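You operate a simulated robot arm through the tools that you are given. There is no shell and no other tool. Be economical: measure what you need, move in short steps, check, and stop when the job is done.

You run a simulated robot arm. Do the job below in one go: nothing can be reset, and whatever is moved stays where it is left.

Task
Put the grey filter labelled "75" from the wooden table on the white filter plate there and the grey filter marked "27" on top of the silver steel nut. Take the white boat and put it on the log sheet. Turn the grey dial to 2. Any order will do. Set down upright: grey filter.
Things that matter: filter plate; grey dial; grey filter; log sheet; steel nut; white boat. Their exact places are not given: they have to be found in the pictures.

Only the result counts: the job must be done as asked and must still hold three seconds after the hand-in. Knocking over, shifting, dropping, spilling or breaking anything else fails it. Flat cloth is picked up by pressing the open fingertips on it (5 to 10 N) and closing them slowly along it; thin cloth reads only 2 to 8 mm in the jaws.

Robot
A 7-joint arm with a two-finger parallel gripper on a trunk, on a base that drives. Base frame: it is fixed to the floor where the robot stands at the start and does not move with it; the origin is under the middle of the robot, x ahead of it, y to its left, z up; the surface under the hand at the start is at about z = 80. Units: cm, rad, N and s.
With the tool pointing down near the work surface it reaches from about 10 to 64 cm from the robot's upright axis, wherever it stands. Its first joint turns from -2.897 to 2.897 rad. Places, roughly: grey dial [950, -360, 40]; log sheet [-150, -425, 75]; white boat (8x4x3 cm) [-130, -130, 80]. Payload 3.91 kg.
Tool frame: the origin (TCP) lies between the finger pads and is the grasp point; the fingertips stand 3 cm ahead of it; z points along the fingers, y is the line along which they close. The gripper opens to 11 cm. The fingers are 2 cm wide and 1 cm thick; the gripper's body (4.8 by 11.2 cm) begins 5.5 cm behind the TCP.
Orientation is told as [roll, pitch, yaw] about the base's x, y, z axes, in that order, counted from this pose: with the fingers straight down and closing along the base's y, the tool's x points along the base's -x, its y along +y and its z along -z.

Tools
- The arm moves only by the tool nudge_tool. Its argument "motion" is a list of rows, each a list of 7 numbers: the shift along the tool's x, y, z in cm, then the turn, a rotation vector about the tool's x, y, z in rad, then the finger opening in cm, from 0 to 11. In form: [[tx, ty, tz, wx, wy, wz, hand], ...]. A call has 1 to 20 rows; each row is the pose to reach, as a shift and turn from the pose commanded when the call began, along the tool's axes at that moment. A row lasts 0.2 s, in which the tool goes at most 5 cm and 0.15 rad; a call with a longer step from one row to the next is refused whole, and so is a gripper value outside its range. Where a pose cannot be reached the arm comes as near as it can. A force on the tool above 40 N (or 10 N above the force at the start of the call, whichever is more), or a blocked arm, ends the call early, and 0.2 s more pass. The fingers move at their own pace (about 7.2 cm/s each) and stop on an object; they squeeze with about 34 N. The grip force told is the motor's: it shows also when the fingers shut on nothing. Time passes only in rows, and 0.2 s behind the last, so rows that repeat a pose let the fingers close. The reply holds the time, the measured pose of the TCP, the force on the tool along the base axes, the opening and the grip force, in the units named above and with some noise, with the torque about the TCP (base axes, N m) and any sound that the robot's microphone picked up.
- Cameras (640 x 400 px; columns grow to the right, rows downward): "scene" is now at [2.63, 10.23, 115.31]; the picture's right is [-0.45, -0.89, 0.00], its down [-0.28, 0.14, -0.95] and it looks along [0.85, -0.43, -0.31] (base axes); focal length 275 px, centre (320, 200). "wrist" rides on the gripper at [7.2, 1.7, -10.3] in the tool frame; the picture's right is [-0.23, 0.97, 0.00], its down [-0.76, -0.18, -0.62] and it looks along [-0.61, -0.14, 0.78] (tool axes); focal length 222 px, centre (320, 200).
- snapshot(camera): a new picture of that camera. No time passes.
- raise_lower(by): slides the trunk up (or, below 0, down) by that many cm; the arm and the scene camera ride with it, the base frame stays. It gives what a move gives, with no picture.
- steer(legs): drives the robot by 1 to 6 legs, each [ahead, left, turn to the left] in cm, cm and rad, along the robot's own axes; the way and the turn of a leg run together, so that a leg with both is an arc; at most 150 cm and 3.142 rad a leg. The arm and the cameras ride along, it lands a little off, and it stops where it bumps. It gives what a move gives.
- turn_head(pan, tilt): turns the head with the scene camera to pan (to the left, within 2.705 rad either way) and tilt (down, from -0.506 to 1.204), counted from straight ahead of the robot. It gives what a move gives.
- point_at(camera, pixels): there is no depth. For up to 12 entries [column, row, z] of the newest picture of that camera ("zoom" is the newest enlarged one), the place [x, y] in the base frame at which the ray of that pixel passes the height z, good to about 0.3 cm, but the place of the scene camera against the robot may be out by one fixed shift of up to 1.2 cm in any direction. No time passes.
- zoom(camera, box): a new picture of the part [left, top, right, bottom] of that camera's present view, enlarged. No time passes.
- sign_off(): hands the job in; it is judged then, once.

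Go step by step. Measure first, check grasps and placings, and put right what went wrong. The budget is 110 turns and 98 pictures, counting those below and the enlarged ones. Unless the task says otherwise, let go and move clear before handing in, and close with one line.

The tools are called after ">>>" as a command line: name --pt "numbers of a row" for each row, then --argument value for the rest, lists and objects as JSON in quotes. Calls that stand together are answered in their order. nudge_tool: Moves the arm, as the interface text tells. Its arguments: {"type":"object","properties":{"motion":{"type":"array","items":{"type":"array","items":{"type":"number"}}}},"required":["motion"]} The other tools are called the same way: raise_lower (by) slides the trunk up or down; steer (legs) drives the base; turn_head (pan, tilt) turns the head that bears the scene camera; snapshot (camera) takes a picture; point_at (camera, pixels) gives the place at which the rays of pixels pass given heights; zoom (camera, box) takes an enlarged picture of a part of a camera's view; sign_off () hands the job in.

At the start:

```text
time: 0.0
position: [32.53, 7.44, 98.88]
ee_rot: [-0.001, -0.002, 0.001]
ft_force: [0.7, 0.8, -0.2]
torque: [0.02, 0.0, 0.04]
gripper_width: 10.98
grip_force: 0.0
trunk travel left (down, up): [-19.0, 0.0]
robot x, y, heading: [-0.03, 0.01, 0.002]
head pan, tilt: [-0.468, 0.318]
```

scene: 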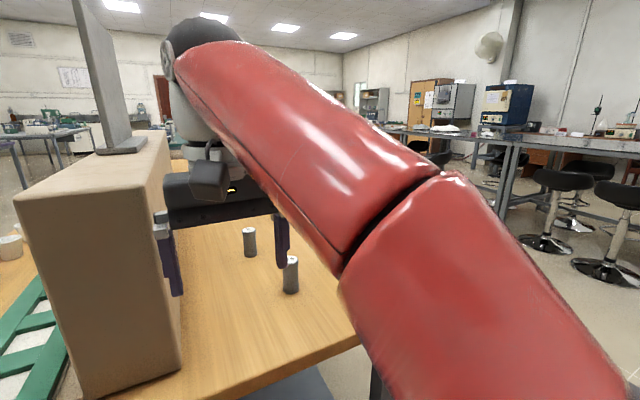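
wrist: 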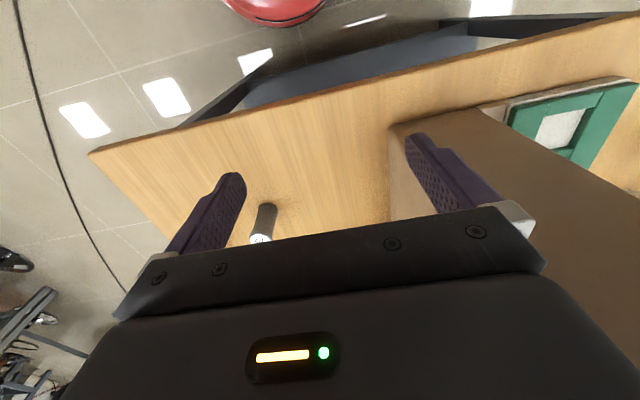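

The scene view shows two grey cylinders near (249,242) and (290,274), a tall box on the left of them, and a green rack beyond. I'll turn the head for better views of the table.

>>> zoom --camera "scene" --box '[200, 200, 340, 310]'

>>> turn_head --pan 0.6 --tilt 0.6

>>> snapshot --camera "scene"

```text
3.64 times, centred on (270, 255) of scene
```

zoom: 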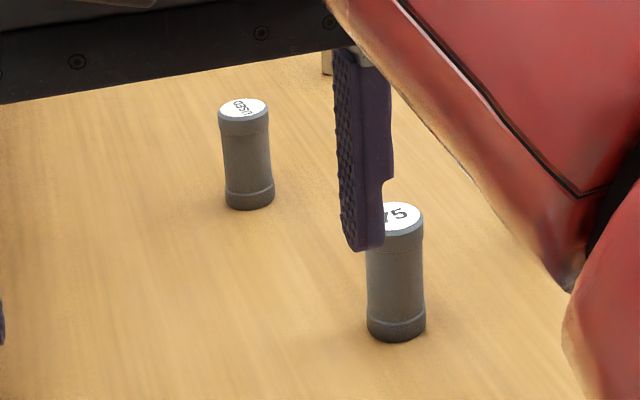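

```text
time: 1.3
position: [32.45, 7.61, 98.72]
ee_rot: [0.001, -0.002, 0.0]
ft_force: [-0.4, 1.0, -0.2]
torque: [-0.01, -0.01, 0.01]
gripper_width: 11.01
grip_force: 0.1
trunk travel left (down, up): [-19.0, 0.0]
robot x, y, heading: [0.2, -0.0, 0.001]
head pan, tilt: [0.6, 0.6]
```

```text
94 pictures are left
```

scene: 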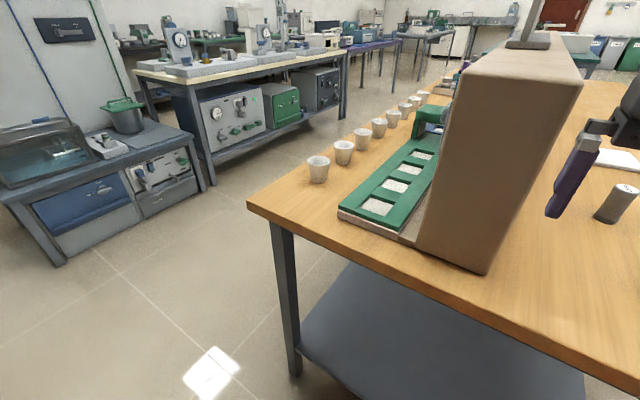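

The cylinder at (249,242) reads "USED" and the near one "75". There's something white at (615,160) behind the fingers. I'll look around at several pan angles.

>>> turn_head --pan 0.15 --tilt 0.5

>>> snapshot --camera "scene"

>>> turn_head --pan -1.3 --tilt 0.3

>>> snapshot --camera "scene"

>>> turn_head --pan -2.5 --tilt 0.3

>>> snapshot --camera "scene"

>>> turn_head --pan 2.4 --tilt 0.3

>>> snapshot --camera "scene"

```text
time: 2.2
position: [32.4, 7.56, 98.69]
ee_rot: [-0.002, -0.002, 0.0]
ft_force: [-0.6, -0.1, 0.0]
torque: [-0.01, 0.01, 0.0]
gripper_width: 11.0
grip_force: 0.1
trunk travel left (down, up): [-19.0, 0.0]
robot x, y, heading: [0.1, 0.06, -0.001]
head pan, tilt: [0.15, 0.499]
```

```text
93 pictures are left
```

scene: 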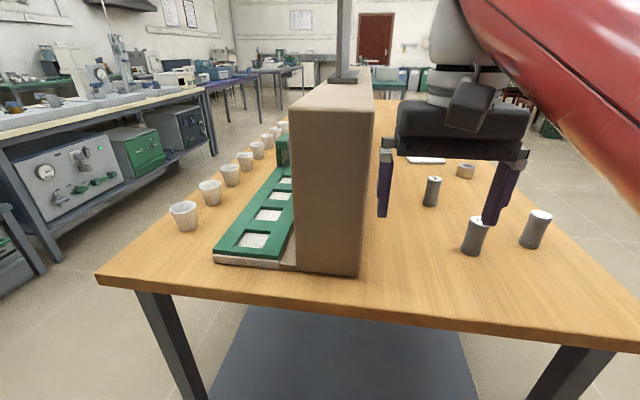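

```text
time: 3.8
position: [32.45, 7.52, 98.69]
ee_rot: [0.001, -0.002, 0.0]
ft_force: [0.0, 0.1, 1.1]
torque: [0.0, -0.04, 0.0]
gripper_width: 11.0
grip_force: 0.0
trunk travel left (down, up): [-19.0, 0.0]
robot x, y, heading: [-0.05, -0.06, 0.001]
head pan, tilt: [-1.3, 0.3]
```

```text
92 pictures are left
```

scene: 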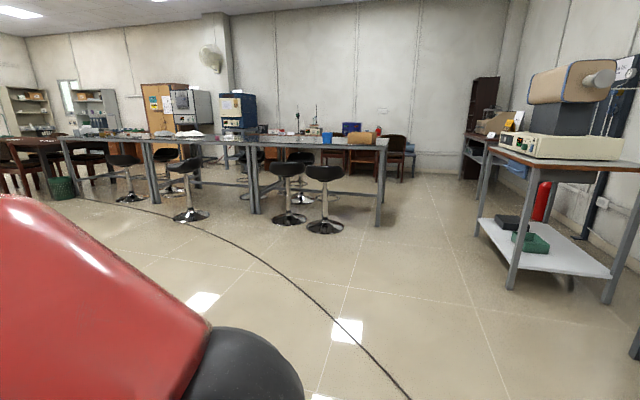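

```text
time: 5.2
position: [32.38, 7.57, 98.77]
ee_rot: [0.0, -0.001, 0.001]
ft_force: [-0.1, 0.4, 0.6]
torque: [-0.03, 0.0, -0.01]
gripper_width: 11.02
grip_force: 0.0
trunk travel left (down, up): [-19.0, 0.0]
robot x, y, heading: [0.35, 0.06, 0.002]
head pan, tilt: [-2.499, 0.3]
```

```text
91 pictures are left
```

scene: 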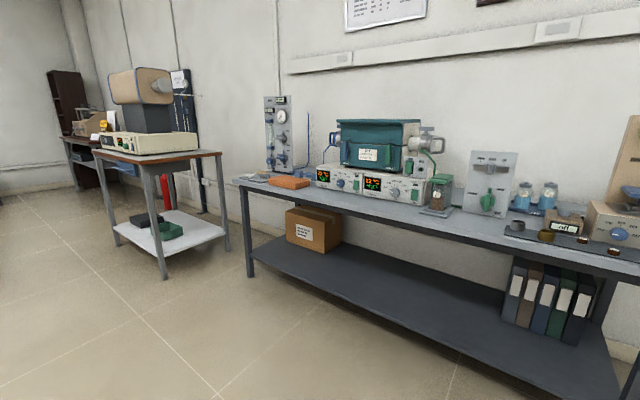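

```text
time: 9.1
position: [32.57, 7.55, 98.69]
ee_rot: [0.001, -0.001, 0.0]
ft_force: [0.3, 0.0, 0.2]
torque: [0.01, -0.02, -0.01]
gripper_width: 11.02
grip_force: 0.0
trunk travel left (down, up): [-19.0, 0.0]
robot x, y, heading: [-0.14, -0.32, 0.004]
head pan, tilt: [2.4, 0.3]
```

```text
90 pictures are left
```

scene: 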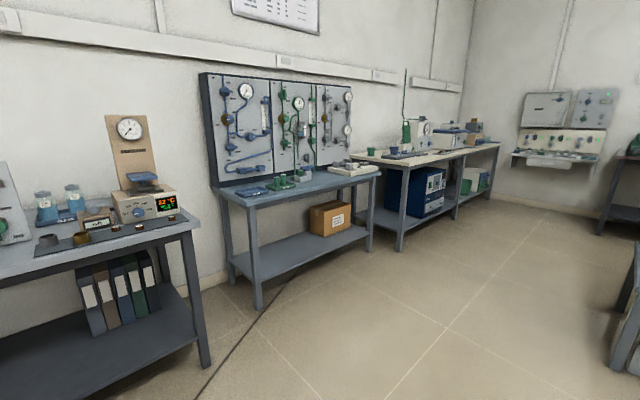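

Three cylinders are visible at pan 0.15: (432,190), (475,235), (535,230), plus a nut-like object at (465,170) and a white plate at (427,160). I'll zoom in.

>>> turn_head --pan 0.15 --tilt 0.5

>>> zoom --camera "scene" --box '[370, 140, 570, 265]'

>>> point_at --camera "scene" --pixels '[[427, 160, 80], [465, 178, 80], [430, 205, 80], [472, 253, 80], [531, 246, 80], [362, 275, 80]]'

```text
time: 11.2
position: [32.55, 7.59, 98.77]
ee_rot: [0.001, -0.002, -0.001]
ft_force: [0.1, 0.0, 1.7]
torque: [0.0, 0.02, -0.01]
gripper_width: 11.01
grip_force: 0.0
trunk travel left (down, up): [-19.0, 0.0]
robot x, y, heading: [0.13, 0.05, 0.003]
head pan, tilt: [0.15, 0.499]
```

```text
3.20 times, centred on (470, 202) of scene
```

zoom: 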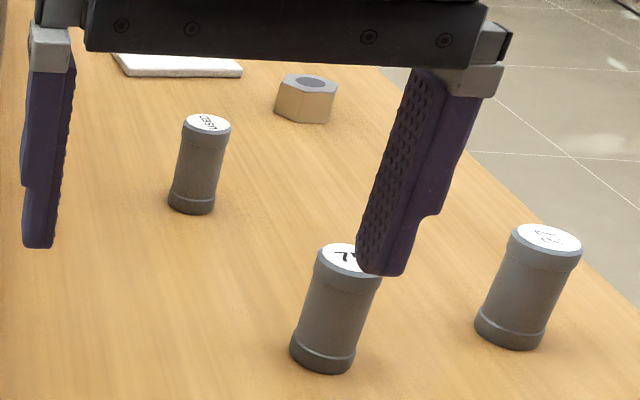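

```text
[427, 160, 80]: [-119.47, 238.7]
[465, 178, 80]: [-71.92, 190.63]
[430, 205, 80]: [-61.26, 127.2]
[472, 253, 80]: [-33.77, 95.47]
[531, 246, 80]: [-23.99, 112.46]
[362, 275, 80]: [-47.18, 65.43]
```

The zoom shows the white plate at (180,66), the nut at (305,95), and filters "USED" (205,165), "75" (335,310) and one with an unclear label (525,290). I'll measure them from the zoom.

>>> point_at --camera "zoom" --pixels '[[180, 72, 81], [302, 118, 80], [192, 203, 80], [322, 360, 80], [508, 337, 80], [207, 123, 88], [342, 258, 88], [550, 238, 88], [308, 82, 83]]'

>>> zoom --camera "scene" --box '[515, 200, 575, 238]'

>>> snapshot --camera "scene"

```text
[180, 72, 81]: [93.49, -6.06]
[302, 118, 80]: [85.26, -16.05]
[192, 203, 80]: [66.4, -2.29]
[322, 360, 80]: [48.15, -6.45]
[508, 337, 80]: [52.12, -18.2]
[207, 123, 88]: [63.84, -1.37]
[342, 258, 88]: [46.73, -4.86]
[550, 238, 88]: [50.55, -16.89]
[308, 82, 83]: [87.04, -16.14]
```

```text
10.53 times, centred on (545, 219) of scene
```

zoom: 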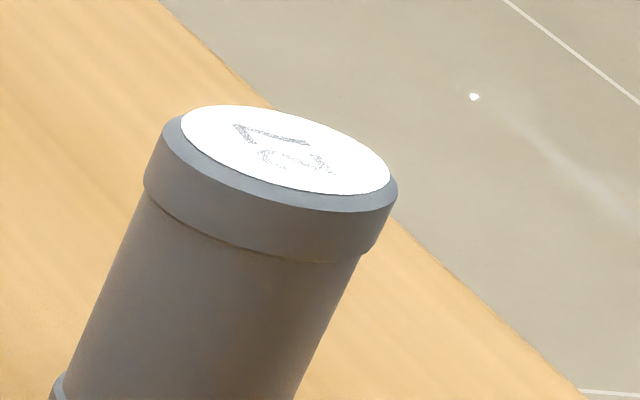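

```text
87 pictures are left
```

scene: 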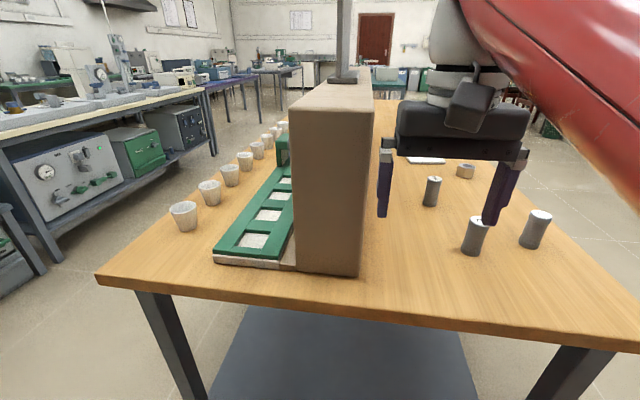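

The far-right filter's label looks like a faint "7/2", to be checked. I'll measure the table's edges and then look from above with the wrist camera.

>>> point_at --camera "scene" --pixels '[[565, 224, 80], [620, 280, 80], [640, 345, 80], [98, 272, 80], [380, 300, 80], [500, 150, 80], [362, 275, 80], [295, 262, 80], [215, 262, 80], [183, 230, 80], [460, 160, 80], [408, 160, 80]]'

>>> nudge_tool --pt "0 -3 -2 0 0 0 11" --pt "0 -7 -4 0 0 0 11" --pt "0 -11 -6 0 0 0 11" --pt "0 -15 -8 0 0 0 11" --pt "0 -18 -10 0 0 0 11" --pt "0 -18 -12 0 0 0 11"

>>> snapshot --camera "wrist"

>>> snapshot --camera "scene"

```text
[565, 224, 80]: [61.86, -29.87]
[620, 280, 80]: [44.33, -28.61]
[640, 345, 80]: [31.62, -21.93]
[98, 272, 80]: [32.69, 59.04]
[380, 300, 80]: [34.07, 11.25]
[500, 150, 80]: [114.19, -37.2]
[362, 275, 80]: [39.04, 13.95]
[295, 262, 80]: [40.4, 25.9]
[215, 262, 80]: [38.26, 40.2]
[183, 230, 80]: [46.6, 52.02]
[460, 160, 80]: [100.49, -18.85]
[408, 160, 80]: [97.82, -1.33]
```

```text
time: 12.6
position: [33.38, -10.01, 98.91]
ee_rot: [-0.001, -0.002, -0.001]
ft_force: [0.5, 0.0, 0.5]
torque: [0.03, -0.01, 0.02]
gripper_width: 10.98
grip_force: 0.1
out of reach, approached as far as the arm can: row 1, 2, 3, 4, 5, 6
trunk travel left (down, up): [-19.0, 0.0]
robot x, y, heading: [0.16, 0.04, 0.005]
head pan, tilt: [0.15, 0.499]
```

```text
86 pictures are left
```

wrist: 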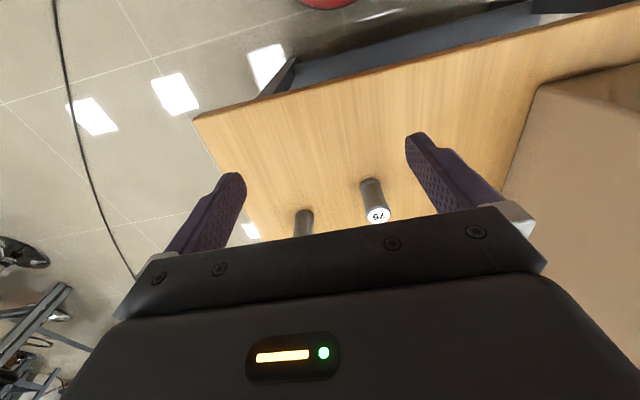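

```text
85 pictures are left
```

scene: 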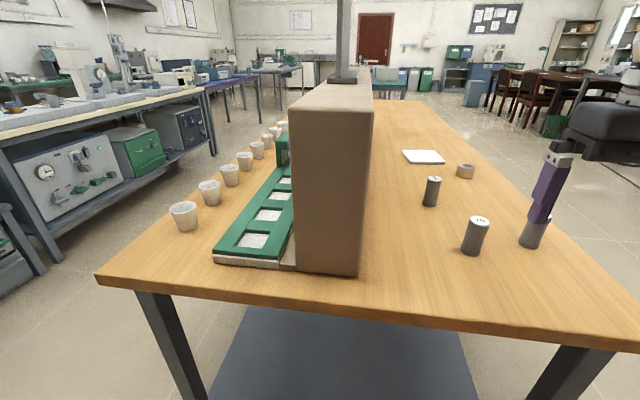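

The 27 candidate and "75" stand on the right of the table, with the plate at about (95,-6) and the nut at (86,-16). I'll hover over "75" for a precise wrist reading.

>>> nudge_tool --pt "-3 1 2 0 0 0 11" --pt "-6 2 3 0 0 0 11" --pt "-9 3 4 0 0 0 11" --pt "-11 4 4 0 0 0 11"

>>> snapshot --camera "wrist"

```text
time: 13.6
position: [44.56, -6.01, 95.36]
ee_rot: [-0.001, -0.002, 0.001]
ft_force: [-0.9, -0.1, 0.3]
torque: [0.01, 0.01, 0.03]
gripper_width: 11.0
grip_force: 0.1
trunk travel left (down, up): [-19.0, 0.0]
robot x, y, heading: [0.11, -0.14, -0.001]
head pan, tilt: [0.15, 0.499]
```

```text
84 pictures are left
```

wrist: 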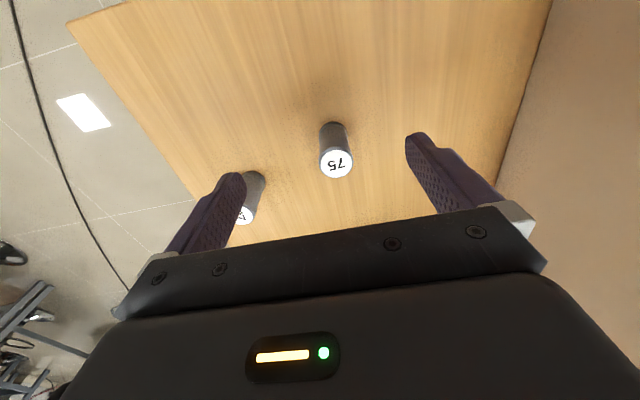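

"75" is seen at top (336,163) and foot (333,124). I'll measure at several heights.

>>> point_at --camera "wrist" --pixels '[[336, 163, 86], [336, 163, 87], [336, 163, 88], [320, 163, 87], [353, 163, 87], [333, 122, 80], [244, 214, 87], [255, 172, 80], [333, 128, 80]]'

>>> zoom --camera "wrist" --box '[230, 100, 390, 230]'

```text
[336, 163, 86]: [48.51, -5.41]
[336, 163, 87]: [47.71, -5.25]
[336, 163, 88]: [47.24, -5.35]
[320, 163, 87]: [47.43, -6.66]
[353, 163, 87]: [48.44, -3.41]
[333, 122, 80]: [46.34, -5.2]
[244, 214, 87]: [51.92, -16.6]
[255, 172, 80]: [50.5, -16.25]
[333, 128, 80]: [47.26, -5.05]
```

```text
3.08 times, centred on (310, 165) of wrist
```

zoom: 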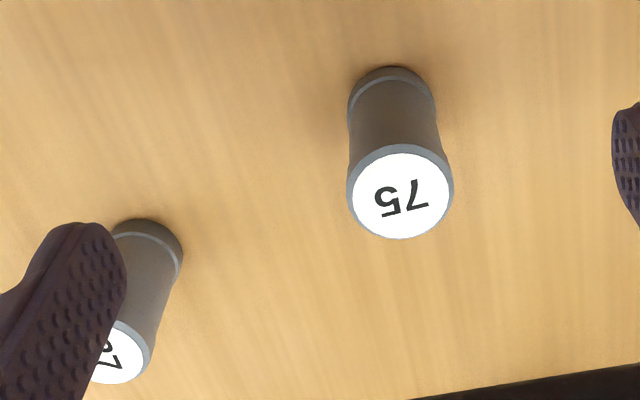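

The foot and top agree on "75" at about (47.8,-5.2), height about 7 and diameter about 3.3. I'll descend and grasp at z≈84.

>>> nudge_tool --pt "-3.25 0.8 0 0 0 0 8" --pt "-3.25 0.8 4 0 0 0 8" --pt "-3.25 0.8 8 0 0 0 8" --pt "-3.25 0.8 11.2 0 0 0 8" --pt "-3.25 0.8 11.2 0 0 0 8"

>>> snapshot --camera "wrist"

>>> snapshot --camera "scene"

```text
time: 14.8
position: [48.18, -5.1, 84.34]
ee_rot: [0.001, -0.001, 0.0]
ft_force: [0.3, 0.0, 0.8]
torque: [0.01, 0.04, -0.02]
gripper_width: 8.0
grip_force: 0.0
trunk travel left (down, up): [-19.0, 0.0]
robot x, y, heading: [0.41, -0.08, -0.0]
head pan, tilt: [0.15, 0.499]
```

```text
82 pictures are left
```

wrist: 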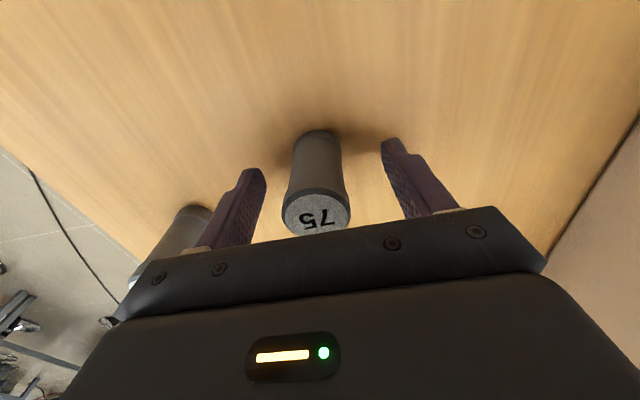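

```text
81 pictures are left
```

scene: 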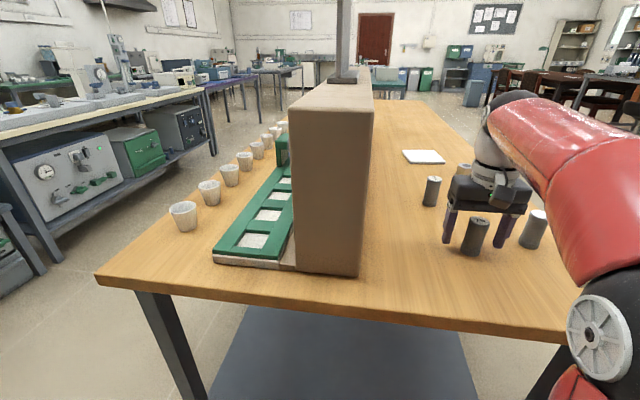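

The filter sits between the fingers around (317,180). I'll check its centre against the TCP before closing.

>>> point_at --camera "wrist" --pixels '[[316, 212, 87], [316, 133, 80], [295, 180, 84], [342, 180, 84]]'

>>> nudge_tool --pt "0 0 0 0 0 0 5" --pt "0 0 0 0 0 0 3" --pt "0 0 0 0 0 0 2" --pt "0 0 0 0 0 0 2" --pt "0 0 0 0 0 0 2"

```text
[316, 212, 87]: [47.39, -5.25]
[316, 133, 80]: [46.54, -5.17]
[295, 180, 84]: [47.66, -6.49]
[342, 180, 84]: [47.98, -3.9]
```

```text
time: 15.9
position: [48.17, -5.11, 84.39]
ee_rot: [0.0, -0.002, -0.002]
ft_force: [0.0, -0.5, 0.7]
torque: [-0.02, -0.04, 0.02]
gripper_width: 3.34
grip_force: 33.9
trunk travel left (down, up): [-19.0, 0.0]
robot x, y, heading: [-0.1, 0.06, 0.0]
head pan, tilt: [0.15, 0.499]
```

"75" is held at 3.34 cm. I'll lift it, then drive right and along the table's right side.

>>> nudge_tool --pt "0 0 -4 0 0 0 2" --pt "0 0 -8 0 0 0 2" --pt "2 0 -11 0 0 0 2" --pt "4 0 -11 0 0 0 2"

>>> steer --legs '[[0, -70, 0]]'

>>> turn_head --pan 0.3 --tilt 0.5

>>> snapshot --camera "scene"

```text
time: 16.9
position: [44.02, -5.11, 95.43]
ee_rot: [0.002, 0.001, 0.0]
ft_force: [0.5, 0.1, -1.1]
torque: [0.01, 0.0, 0.04]
gripper_width: 3.34
grip_force: 34.3
trunk travel left (down, up): [-19.0, 0.0]
robot x, y, heading: [-0.13, -0.07, 0.001]
head pan, tilt: [0.15, 0.499]
```

```text
time: 20.9
position: [42.82, -78.06, 95.53]
ee_rot: [0.001, -0.002, -0.032]
ft_force: [0.6, 0.1, 0.3]
torque: [-0.02, 0.0, 0.02]
gripper_width: 3.33
grip_force: 34.0
trunk travel left (down, up): [-19.0, 0.0]
robot x, y, heading: [-1.39, -71.96, -0.034]
head pan, tilt: [0.15, 0.499]
```

```text
time: 21.6
position: [42.73, -78.07, 95.49]
ee_rot: [0.0, -0.002, -0.032]
ft_force: [0.2, 0.1, -0.2]
torque: [0.0, 0.02, 0.04]
gripper_width: 3.3
grip_force: 34.2
trunk travel left (down, up): [-19.0, 0.0]
robot x, y, heading: [-1.76, -71.83, -0.033]
head pan, tilt: [0.3, 0.499]
```

```text
80 pictures are left
```

scene: 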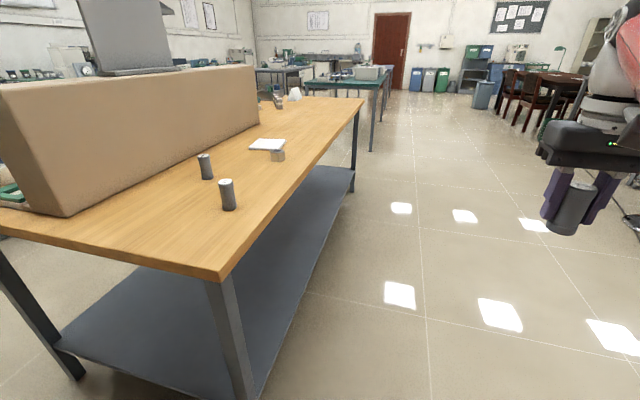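

The way along the right side is clear; the table's near corner is at (222,280). I'll measure the edge and objects from here.

>>> point_at --camera "scene" --pixels '[[222, 278, 80], [362, 99, 80], [300, 176, 80], [267, 144, 81], [278, 160, 80], [229, 209, 80], [207, 178, 80], [250, 148, 81], [286, 142, 81]]'

>>> zoom --camera "scene" --box '[190, 80, 350, 220]'

```text
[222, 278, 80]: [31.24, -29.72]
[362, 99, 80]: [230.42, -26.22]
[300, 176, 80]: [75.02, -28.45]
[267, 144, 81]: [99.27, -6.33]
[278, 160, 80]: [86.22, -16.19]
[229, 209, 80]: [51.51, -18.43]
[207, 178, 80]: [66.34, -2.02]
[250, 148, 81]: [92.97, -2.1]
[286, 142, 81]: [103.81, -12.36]
```

```text
2.86 times, centred on (270, 150) of scene
```

zoom: 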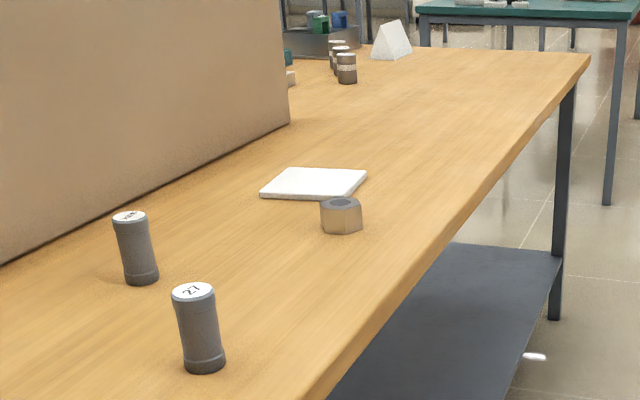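

Table edge y≈-29, and "27" is confirmed on the filter at (51.5,-17.5). Driving forward alongside the plate and turning to face it.

>>> steer --legs '[[92, 4, 0], [0, 0, 1.604]]'

>>> turn_head --pan -0.1 --tilt 0.65

>>> snapshot --camera "scene"

>>> snapshot --camera "wrist"

```text
time: 30.2
position: [93.79, -25.87, 95.37]
ee_rot: [0.0, -0.002, 1.593]
ft_force: [-0.4, -0.2, -0.5]
torque: [0.03, -0.02, -0.01]
gripper_width: 3.31
grip_force: 33.8
trunk travel left (down, up): [-19.0, 0.0]
robot x, y, heading: [90.08, -70.22, 1.592]
head pan, tilt: [0.3, 0.499]
```

```text
time: 31.1
position: [93.68, -25.84, 95.49]
ee_rot: [-0.002, -0.002, 1.594]
ft_force: [0.5, -0.5, -0.4]
torque: [-0.02, -0.01, 0.01]
gripper_width: 3.32
grip_force: 33.9
trunk travel left (down, up): [-19.0, 0.0]
robot x, y, heading: [89.45, -70.15, 1.592]
head pan, tilt: [-0.099, 0.649]
```

```text
78 pictures are left
```

scene: 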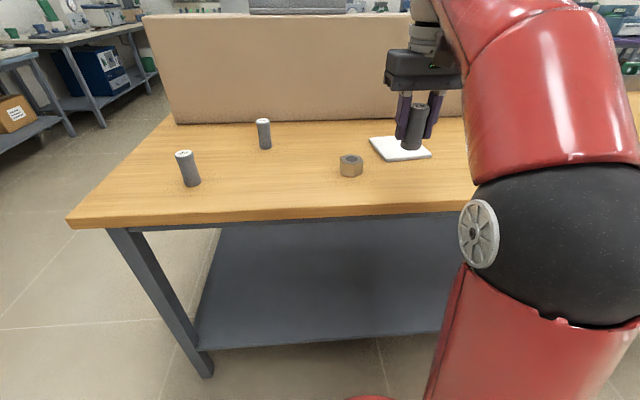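

```text
77 pictures are left
```

wrist: 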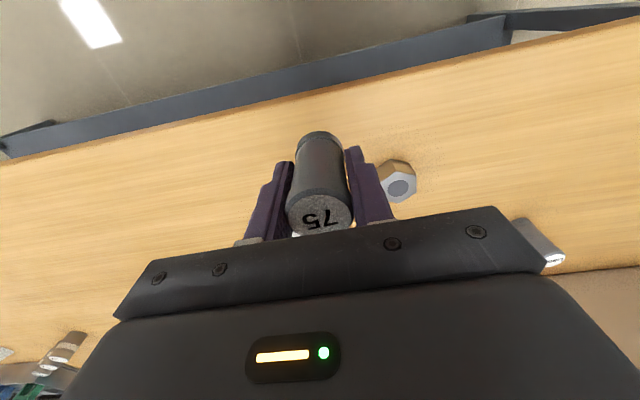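

The plate's corners are near (369,140), (410,135), (431,156), (388,161), and the nut is at (351,165). Measuring them.

>>> zoom --camera "scene" --box '[320, 100, 460, 190]'

>>> point_at --camera "scene" --pixels '[[369, 139, 81], [431, 155, 81], [388, 160, 81], [351, 159, 83], [351, 177, 80], [264, 148, 80], [192, 185, 80]]'

>>> point_at --camera "wrist" --pixels '[[402, 188, 83], [402, 188, 82.5], [402, 188, 84], [388, 165, 80]]'

```text
4.44 times, centred on (390, 145) of scene
```

zoom: 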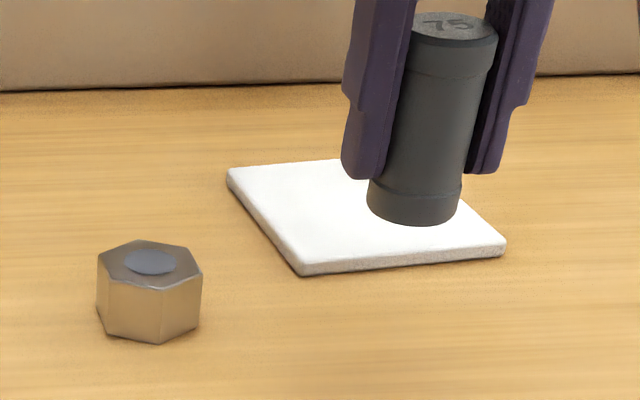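

```text
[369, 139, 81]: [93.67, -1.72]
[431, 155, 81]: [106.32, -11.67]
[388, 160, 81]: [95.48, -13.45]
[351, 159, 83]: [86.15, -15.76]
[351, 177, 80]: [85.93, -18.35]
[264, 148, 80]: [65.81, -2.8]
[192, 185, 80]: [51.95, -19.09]
```

```text
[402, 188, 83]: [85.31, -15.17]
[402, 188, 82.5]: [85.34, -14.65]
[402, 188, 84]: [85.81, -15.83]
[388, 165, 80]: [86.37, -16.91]
```

The plate's centre is about (100,-6.7), ~12 cm across. The robot is a bit far, so I'll step 5 ahead and 6 right.

>>> steer --legs '[[5, -6, 0]]'

>>> nudge_tool --pt "-4 0 0 0 0 0 2" --pt "-8 0 0 0 0 0 2" --pt "-11 0 0 0 0 0 2"

>>> snapshot --camera "scene"

>>> snapshot --camera "wrist"

```text
time: 32.2
position: [99.73, -20.6, 95.47]
ee_rot: [0.001, -0.001, 1.592]
ft_force: [0.2, -0.6, -0.3]
torque: [0.0, -0.04, 0.0]
gripper_width: 3.29
grip_force: 34.0
trunk travel left (down, up): [-19.0, 0.0]
robot x, y, heading: [95.45, -65.08, 1.592]
head pan, tilt: [-0.099, 0.649]
```

```text
time: 33.0
position: [99.52, -13.19, 95.39]
ee_rot: [0.0, -0.005, 1.592]
ft_force: [-0.1, -0.2, -0.5]
torque: [-0.02, 0.0, 0.0]
gripper_width: 3.33
grip_force: 34.2
out of reach, approached as far as the arm can: row 2, 3
trunk travel left (down, up): [-19.0, 0.0]
robot x, y, heading: [95.52, -64.31, 1.589]
head pan, tilt: [-0.099, 0.649]
```

```text
75 pictures are left
```

scene: 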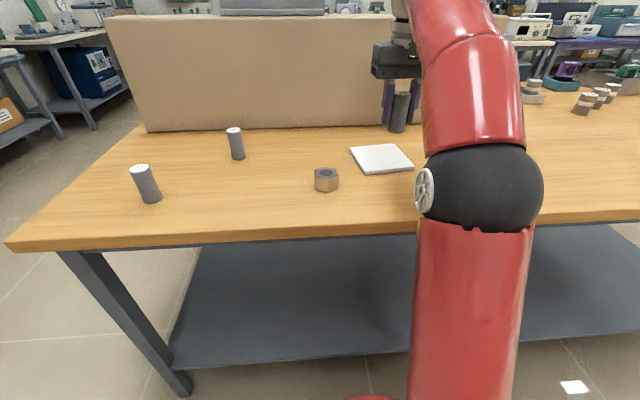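

```text
74 pictures are left
```

wrist: 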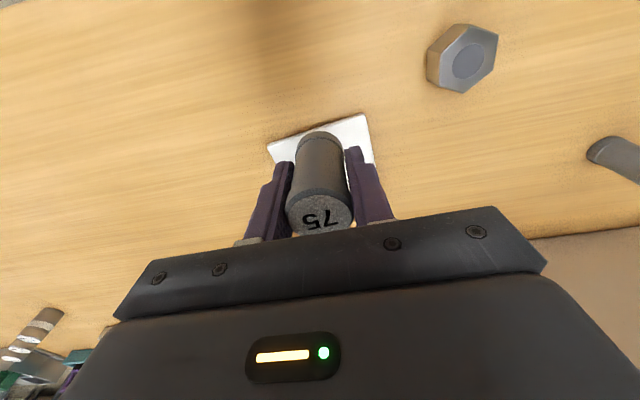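

The arm runs out of reach at this height, so I'll lower to z≈88 first (filter foot ≈83.6, plate top ≈81) and then reach forward.

>>> nudge_tool --pt "0 0 4 0 0 0 2" --pt "0 0 7.4 0 0 0 2" --pt "0 0 7.4 0 0 0 2"

>>> point_at --camera "wrist" --pixels '[[267, 147, 81], [364, 114, 81], [374, 163, 81], [468, 62, 83]]'

>>> point_at --camera "scene" --pixels '[[350, 149, 81], [394, 144, 81], [413, 166, 81], [365, 173, 81], [326, 173, 83]]'

```text
time: 33.8
position: [99.46, -13.06, 87.79]
ee_rot: [0.0, -0.001, 1.592]
ft_force: [0.1, 0.3, -1.2]
torque: [0.01, -0.01, 0.01]
gripper_width: 3.3
grip_force: 33.5
trunk travel left (down, up): [-19.0, 0.0]
robot x, y, heading: [95.7, -64.98, 1.589]
head pan, tilt: [-0.099, 0.649]
```

```text
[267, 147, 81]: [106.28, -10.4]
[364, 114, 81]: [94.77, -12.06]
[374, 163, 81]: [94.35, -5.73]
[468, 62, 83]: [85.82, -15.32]
```

```text
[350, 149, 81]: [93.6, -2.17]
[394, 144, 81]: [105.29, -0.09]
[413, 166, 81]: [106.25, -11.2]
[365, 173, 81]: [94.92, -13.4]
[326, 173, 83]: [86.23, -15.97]
```

Plate centre ≈(100,-6.2). Moving forward over it, then lowering until the foot meets the plate (TCP≈85.4).

>>> nudge_tool --pt "-3.5 -0.4 0 0 0 0 2" --pt "-6.9 -0.65 0 0 0 0 2" --pt "-6.9 -0.65 1 0 0 0 2" --pt "-6.9 -0.65 1.6 0 0 0 2"

>>> snapshot --camera "scene"

>>> snapshot --camera "wrist"

```text
time: 34.8
position: [100.06, -6.04, 86.15]
ee_rot: [0.001, -0.001, 1.592]
ft_force: [-0.5, -0.4, -2.0]
torque: [0.03, -0.02, -0.01]
gripper_width: 3.32
grip_force: 34.1
trunk travel left (down, up): [-19.0, 0.0]
robot x, y, heading: [95.43, -64.79, 1.592]
head pan, tilt: [-0.099, 0.649]
```

```text
73 pictures are left
```

scene: 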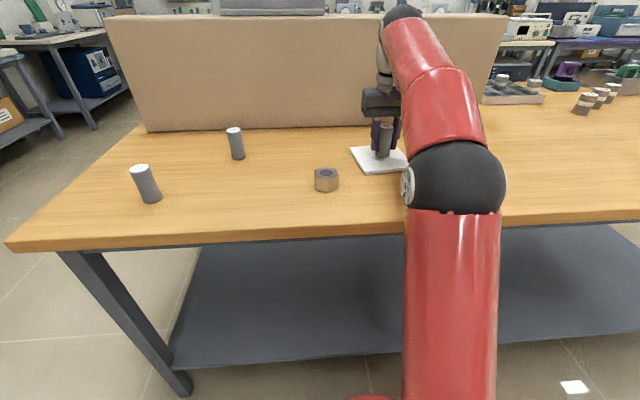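

```text
72 pictures are left
```

wrist: 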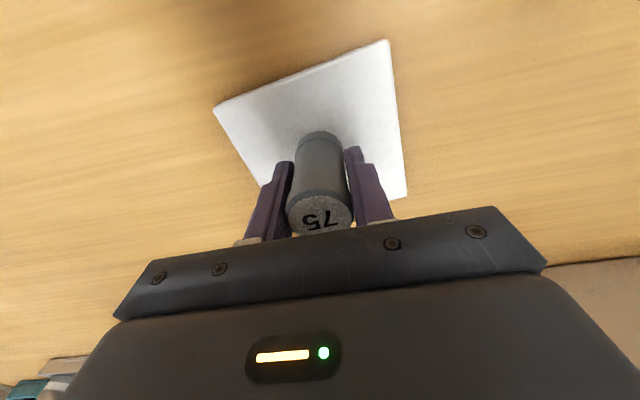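

The filter is well over the plate. Lowering in small steps until contact force shows.

>>> nudge_tool --pt "0 0 0.4 0 0 0 2" --pt "0 0 0.6 0 0 0 2" --pt "0 0 0.7 0 0 0 2"

```text
time: 35.6
position: [100.05, -6.1, 85.62]
ee_rot: [0.0, -0.001, 1.591]
ft_force: [0.3, -0.8, -0.9]
torque: [-0.01, -0.05, 0.03]
gripper_width: 3.3
grip_force: 33.9
trunk travel left (down, up): [-19.0, 0.0]
robot x, y, heading: [95.62, -64.72, 1.592]
head pan, tilt: [-0.099, 0.649]
```

>>> nudge_tool --pt "0 0 0.1 0 0 0 2" --pt "0 0 0.2 0 0 0 2" --pt "0 0 0.3 0 0 0 2"

>>> zoom --camera "scene" --box '[340, 100, 420, 180]'

```text
time: 36.4
position: [99.91, -6.22, 85.43]
ee_rot: [-0.001, -0.004, 1.592]
ft_force: [-1.4, 2.8, 15.6]
torque: [0.05, 0.06, -0.02]
gripper_width: 3.32
grip_force: 34.5
trunk travel left (down, up): [-19.0, 0.0]
robot x, y, heading: [95.95, -64.78, 1.592]
head pan, tilt: [-0.099, 0.649]
```

```text
5.00 times, centred on (380, 140) of scene
```

zoom: 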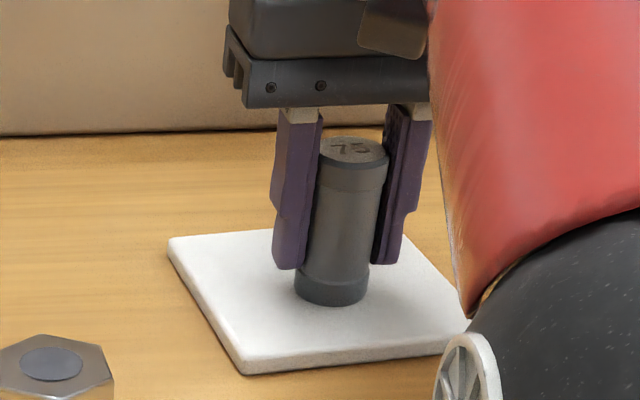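

Contact at 15.6 N. I'll ease, open, then back straight out in −y (fingers straddle in x, so nothing is in the way), rising.

>>> nudge_tool --pt "0 0 -0.2 0 0 0 2" --pt "0 0 -0.2 0 0 0 5" --pt "0 0 -0.2 0 0 0 6.5" --pt "0 0 -0.2 0 0 0 6.5" --pt "0 0 -1 0 0 0 6.5" --pt "4 0 -2 0 0 0 6.5" --pt "8 0 -5 0 0 0 6.5" --pt "11 0 -9 0 0 0 6.5"

>>> snapshot --camera "scene"

```text
time: 38.2
position: [100.55, -17.32, 93.94]
ee_rot: [0.001, 0.0, 1.591]
ft_force: [1.0, -0.1, -0.5]
torque: [-0.03, -0.02, 0.0]
gripper_width: 6.49
grip_force: 0.0
trunk travel left (down, up): [-19.0, 0.0]
robot x, y, heading: [95.33, -64.63, 1.594]
head pan, tilt: [-0.099, 0.649]
```

```text
70 pictures are left
```

scene: 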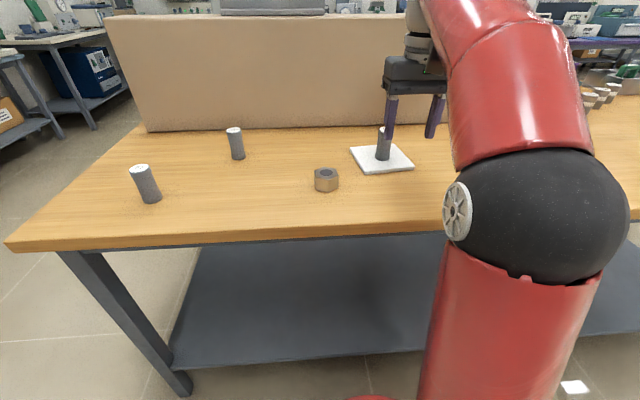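

"75" stands on the plate. Driving left 46 toward "27".

>>> steer --legs '[[0, 46, 0]]'

>>> snapshot --camera "wrist"

```text
time: 40.9
position: [55.14, -18.48, 93.97]
ee_rot: [0.0, -0.002, 1.6]
ft_force: [-0.2, 0.7, 0.2]
torque: [0.02, -0.01, 0.0]
gripper_width: 6.5
grip_force: 0.0
trunk travel left (down, up): [-19.0, 0.0]
robot x, y, heading: [50.68, -65.81, 1.601]
head pan, tilt: [-0.099, 0.649]
```

```text
69 pictures are left
```

wrist: 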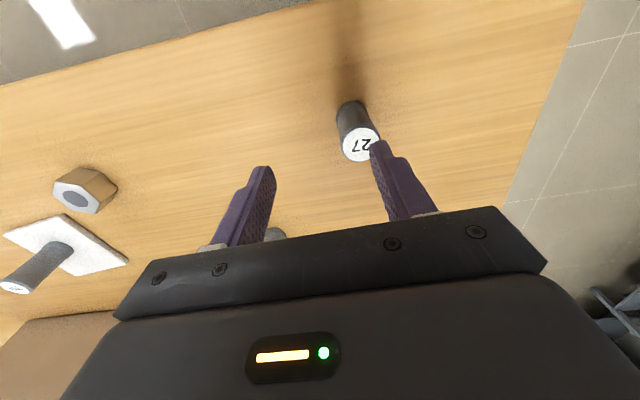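

"27" top is at (360,144), foot at (350,102). Measuring.

>>> point_at --camera "wrist" --pixels '[[360, 144, 87], [350, 101, 80], [336, 112, 80], [368, 108, 80], [75, 198, 83]]'

```text
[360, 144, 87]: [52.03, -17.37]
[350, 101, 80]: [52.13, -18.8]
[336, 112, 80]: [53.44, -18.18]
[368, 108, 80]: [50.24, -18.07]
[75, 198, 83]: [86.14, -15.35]
```

"27" is centred at about (52.0,-17.3). Moving over it and descending with the fingers open.

>>> nudge_tool --pt "-1.27 3.1 0 0 0 0 7" --pt "-1.27 3.1 0 0 0 0 7" --pt "-1.27 3.1 4 0 0 0 7" --pt "-1.27 3.1 8 0 0 0 7" --pt "-1.27 3.1 9.6 0 0 0 7" --pt "-1.27 3.1 9.6 0 0 0 7"

>>> snapshot --camera "wrist"

```text
time: 42.3
position: [52.06, -16.94, 84.56]
ee_rot: [0.0, -0.002, 1.601]
ft_force: [0.1, -0.7, 0.5]
torque: [0.02, 0.0, 0.0]
gripper_width: 6.99
grip_force: 0.1
trunk travel left (down, up): [-19.0, 0.0]
robot x, y, heading: [50.67, -66.02, 1.607]
head pan, tilt: [-0.099, 0.649]
```

```text
68 pictures are left
```

wrist: 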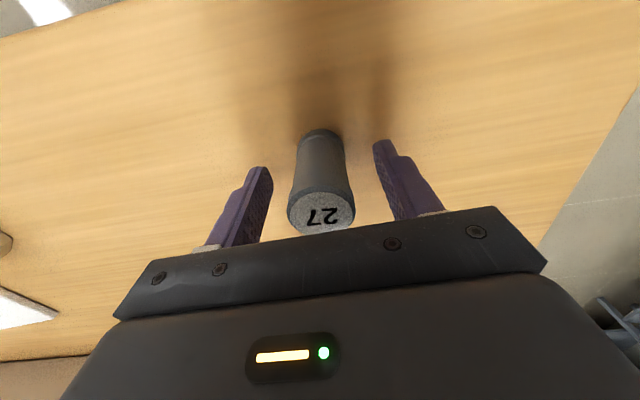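

"27" is centred between the fingers at (320,180). Closing and lifting, then pulling slightly back.

>>> nudge_tool --pt "0 0 0 0 0 0 4" --pt "0 0 0 0 0 0 3" --pt "0 0 0 0 0 0 2" --pt "0 0 0 0 0 0 2" --pt "0 0 0 0 0 0 2" --pt "0 0 -3 0 0 0 2" --pt "0 0 -6 0 0 0 2" --pt "0 0 -8 0 0 0 2"

>>> steer --legs '[[0, -34, -0.01]]'

>>> snapshot --camera "wrist"

>>> snapshot --camera "scene"

```text
time: 44.1
position: [52.24, -17.33, 92.42]
ee_rot: [0.0, -0.001, 1.599]
ft_force: [-0.2, 0.4, -0.7]
torque: [-0.01, -0.02, 0.03]
gripper_width: 3.33
grip_force: 34.1
trunk travel left (down, up): [-19.0, 0.0]
robot x, y, heading: [50.63, -65.9, 1.602]
head pan, tilt: [-0.099, 0.649]
```

```text
time: 46.3
position: [86.85, -16.62, 92.36]
ee_rot: [-0.001, -0.001, 1.591]
ft_force: [-0.5, -0.4, 0.3]
torque: [-0.02, -0.01, 0.01]
gripper_width: 3.32
grip_force: 33.8
trunk travel left (down, up): [-19.0, 0.0]
robot x, y, heading: [84.66, -64.72, 1.589]
head pan, tilt: [-0.099, 0.649]
```

```text
67 pictures are left
```

wrist: 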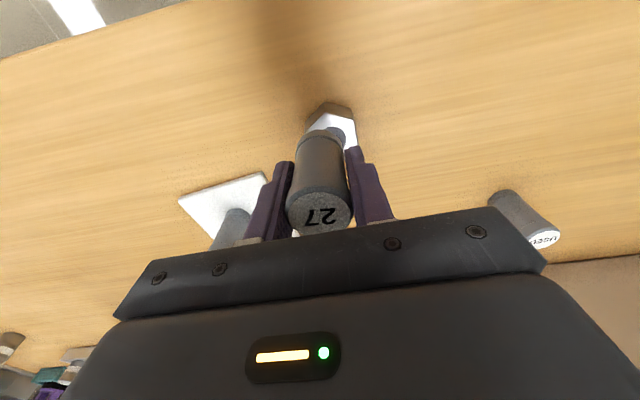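

```text
66 pictures are left
```

scene: 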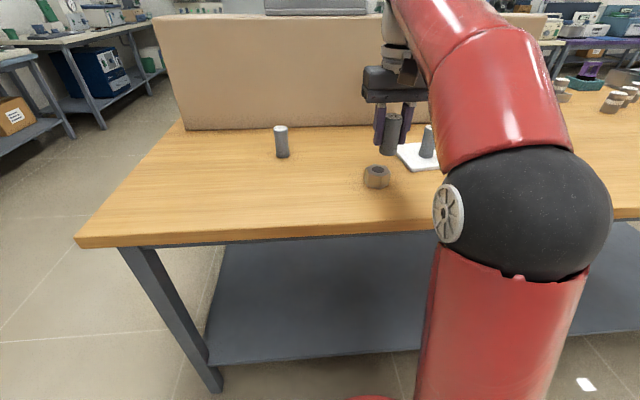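

The nut at (330,120) in the wrist view and (377,176) in the scene view lies under the held filter. I'll zoom both to fix its height and centre.

>>> zoom --camera "wrist" --box '[280, 80, 380, 160]'

>>> zoom --camera "scene" --box '[345, 145, 409, 195]'

```text
5.00 times, centred on (330, 120) of wrist
```

zoom: 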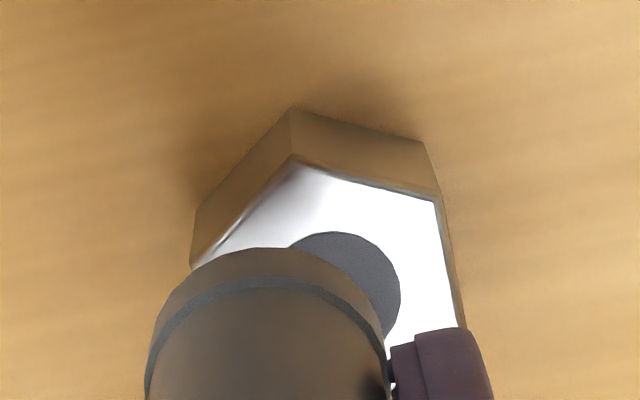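

```text
8.00 times, centred on (377, 170) of scene
```

zoom: 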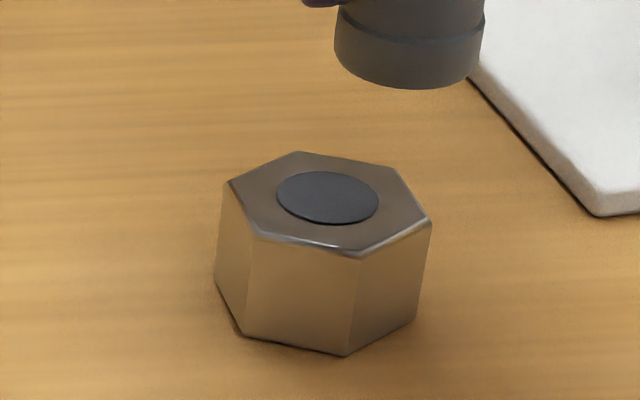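

Now solving the nut's height from top/bottom corner pairs in the scene zoom.

>>> point_at --camera "zoom" --pixels '[[345, 356, 80], [360, 256, 82.5], [360, 256, 83], [360, 256, 83.5], [328, 197, 83], [328, 197, 83.5], [228, 183, 83], [431, 222, 83], [297, 152, 83], [244, 336, 80], [258, 234, 83]]'

>>> point_at --camera "wrist" --pixels '[[314.4, 102, 80], [314.8, 111, 83], [341, 108.5, 80], [343, 120, 83], [314.8, 111, 82], [343, 120, 82], [294.4, 132.6, 83], [295, 123, 80]]'

```text
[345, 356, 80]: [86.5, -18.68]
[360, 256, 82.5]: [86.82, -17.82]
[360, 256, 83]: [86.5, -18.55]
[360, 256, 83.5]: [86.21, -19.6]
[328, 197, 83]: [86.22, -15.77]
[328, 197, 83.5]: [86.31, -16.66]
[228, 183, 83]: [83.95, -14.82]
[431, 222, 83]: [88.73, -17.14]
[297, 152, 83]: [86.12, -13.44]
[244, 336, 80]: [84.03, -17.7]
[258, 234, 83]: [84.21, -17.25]
```

```text
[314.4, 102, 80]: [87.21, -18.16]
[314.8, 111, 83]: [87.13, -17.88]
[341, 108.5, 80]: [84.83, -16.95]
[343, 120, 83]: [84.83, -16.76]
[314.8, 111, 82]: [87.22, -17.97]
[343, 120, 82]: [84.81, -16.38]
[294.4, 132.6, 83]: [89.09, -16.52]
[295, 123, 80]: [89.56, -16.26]
```

Nut height ≈3 (top z≈83); the wrist reading gives its centre near (86.9,-15.25). Cross-checking with the hole's arc.

>>> point_at --camera "wrist" --pixels '[[342.6, 137, 83], [331.5, 126.5, 83], [338, 130, 83], [347, 136, 83], [314.8, 111, 83]]'

>>> nudge_tool --pt "-0.4 0 0 0 0 0 2" --pt "-0.6 0 0 0 0 0 2"

>>> zoom --camera "wrist" --box '[280, 80, 380, 160]'

```text
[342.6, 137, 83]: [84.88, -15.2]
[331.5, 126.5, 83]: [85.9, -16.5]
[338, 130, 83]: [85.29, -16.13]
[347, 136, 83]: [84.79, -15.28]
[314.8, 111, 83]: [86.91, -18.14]
```

```text
time: 46.9
position: [86.69, -15.91, 92.38]
ee_rot: [0.001, 0.0, 1.589]
ft_force: [-0.3, -0.6, 0.0]
torque: [0.04, -0.02, -0.03]
gripper_width: 3.31
grip_force: 33.4
trunk travel left (down, up): [-19.0, 0.0]
robot x, y, heading: [84.57, -65.0, 1.587]
head pan, tilt: [-0.099, 0.649]
```

```text
5.00 times, centred on (330, 120) of wrist
```

zoom: 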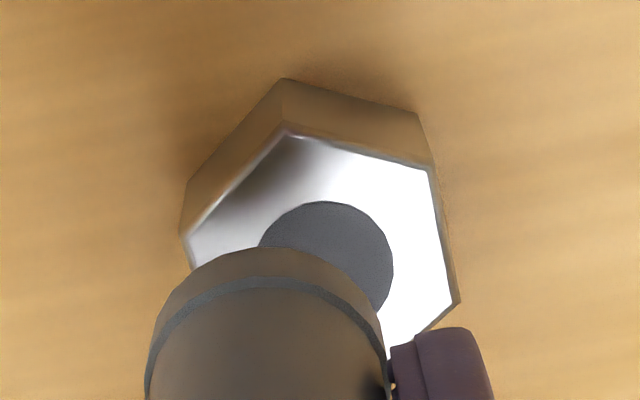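

I misconverted the zoom scale (it covers 128 px wide), so I'll re-measure directly through the zoom picture.

>>> point_at --camera "zoom" --pixels '[[284, 133, 83], [432, 168, 83], [453, 302, 83], [188, 238, 83], [325, 266, 83], [394, 270, 83], [257, 252, 83], [322, 201, 83], [418, 112, 80], [282, 79, 80]]'

```text
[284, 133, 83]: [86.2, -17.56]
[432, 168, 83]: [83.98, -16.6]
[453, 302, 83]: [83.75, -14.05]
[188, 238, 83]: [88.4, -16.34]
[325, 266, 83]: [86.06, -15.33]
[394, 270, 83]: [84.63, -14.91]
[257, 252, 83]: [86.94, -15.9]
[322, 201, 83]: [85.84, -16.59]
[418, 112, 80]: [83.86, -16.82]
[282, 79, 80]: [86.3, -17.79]
```

The opposite corners give the nut's centre as (86.08,-15.2), agreeing with the hole. Shifting there and lowering to just above contact.

>>> nudge_tool --pt "-0.91 0.58 0 0 0 0 2" --pt "-0.91 0.58 2 0 0 0 2" --pt "-0.91 0.58 3.5 0 0 0 2" --pt "-0.91 0.58 4 0 0 0 2"

>>> zoom --camera "wrist" --box '[256, 80, 384, 240]'

>>> zoom --camera "scene" --box '[345, 125, 425, 195]'

```text
time: 47.9
position: [86.24, -14.9, 88.3]
ee_rot: [0.0, -0.001, 1.59]
ft_force: [1.0, 0.5, -1.2]
torque: [0.02, -0.02, -0.01]
gripper_width: 3.3
grip_force: 33.7
trunk travel left (down, up): [-19.0, 0.0]
robot x, y, heading: [84.98, -65.14, 1.587]
head pan, tilt: [-0.099, 0.649]
```

```text
2.50 times, centred on (320, 160) of wrist
```

zoom: 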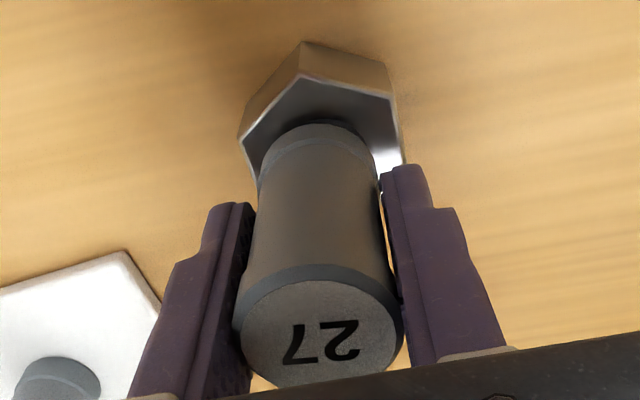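

```text
5.71 times, centred on (385, 160) of scene
```

zoom: 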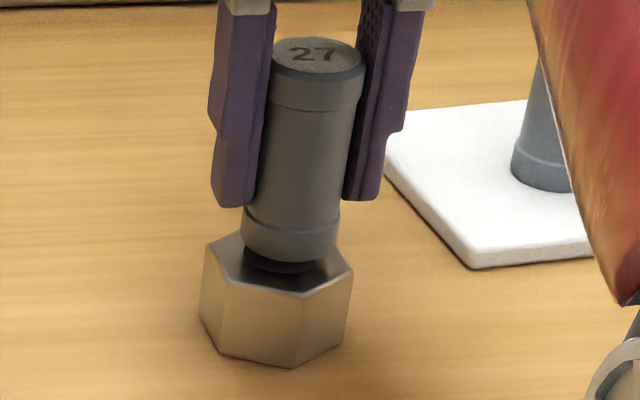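

The filter hovers centred above the nut. Lowering gently to contact.

>>> nudge_tool --pt "0 0 0.3 0 0 0 2" --pt "0 0 0.5 0 0 0 2" --pt "0 0 0.6 0 0 0 2" --pt "0 0 0.7 0 0 0 2"

```text
time: 48.9
position: [86.2, -14.98, 87.7]
ee_rot: [-0.002, -0.003, 1.591]
ft_force: [-0.5, 0.3, -0.3]
torque: [-0.04, 0.02, 0.01]
gripper_width: 3.33
grip_force: 33.9
trunk travel left (down, up): [-19.0, 0.0]
robot x, y, heading: [84.64, -65.17, 1.591]
head pan, tilt: [-0.099, 0.649]
```

>>> nudge_tool --pt "0 0 0.1 0 0 0 2" --pt "0 0 0.2 0 0 0 2"

```text
time: 49.5
position: [86.26, -15.09, 87.69]
ee_rot: [-0.001, -0.01, 1.59]
ft_force: [1.1, 5.9, 24.4]
torque: [0.17, -0.05, 0.0]
gripper_width: 3.33
grip_force: 34.2
trunk travel left (down, up): [-19.0, 0.0]
robot x, y, heading: [84.97, -65.16, 1.591]
head pan, tilt: [-0.099, 0.649]
```

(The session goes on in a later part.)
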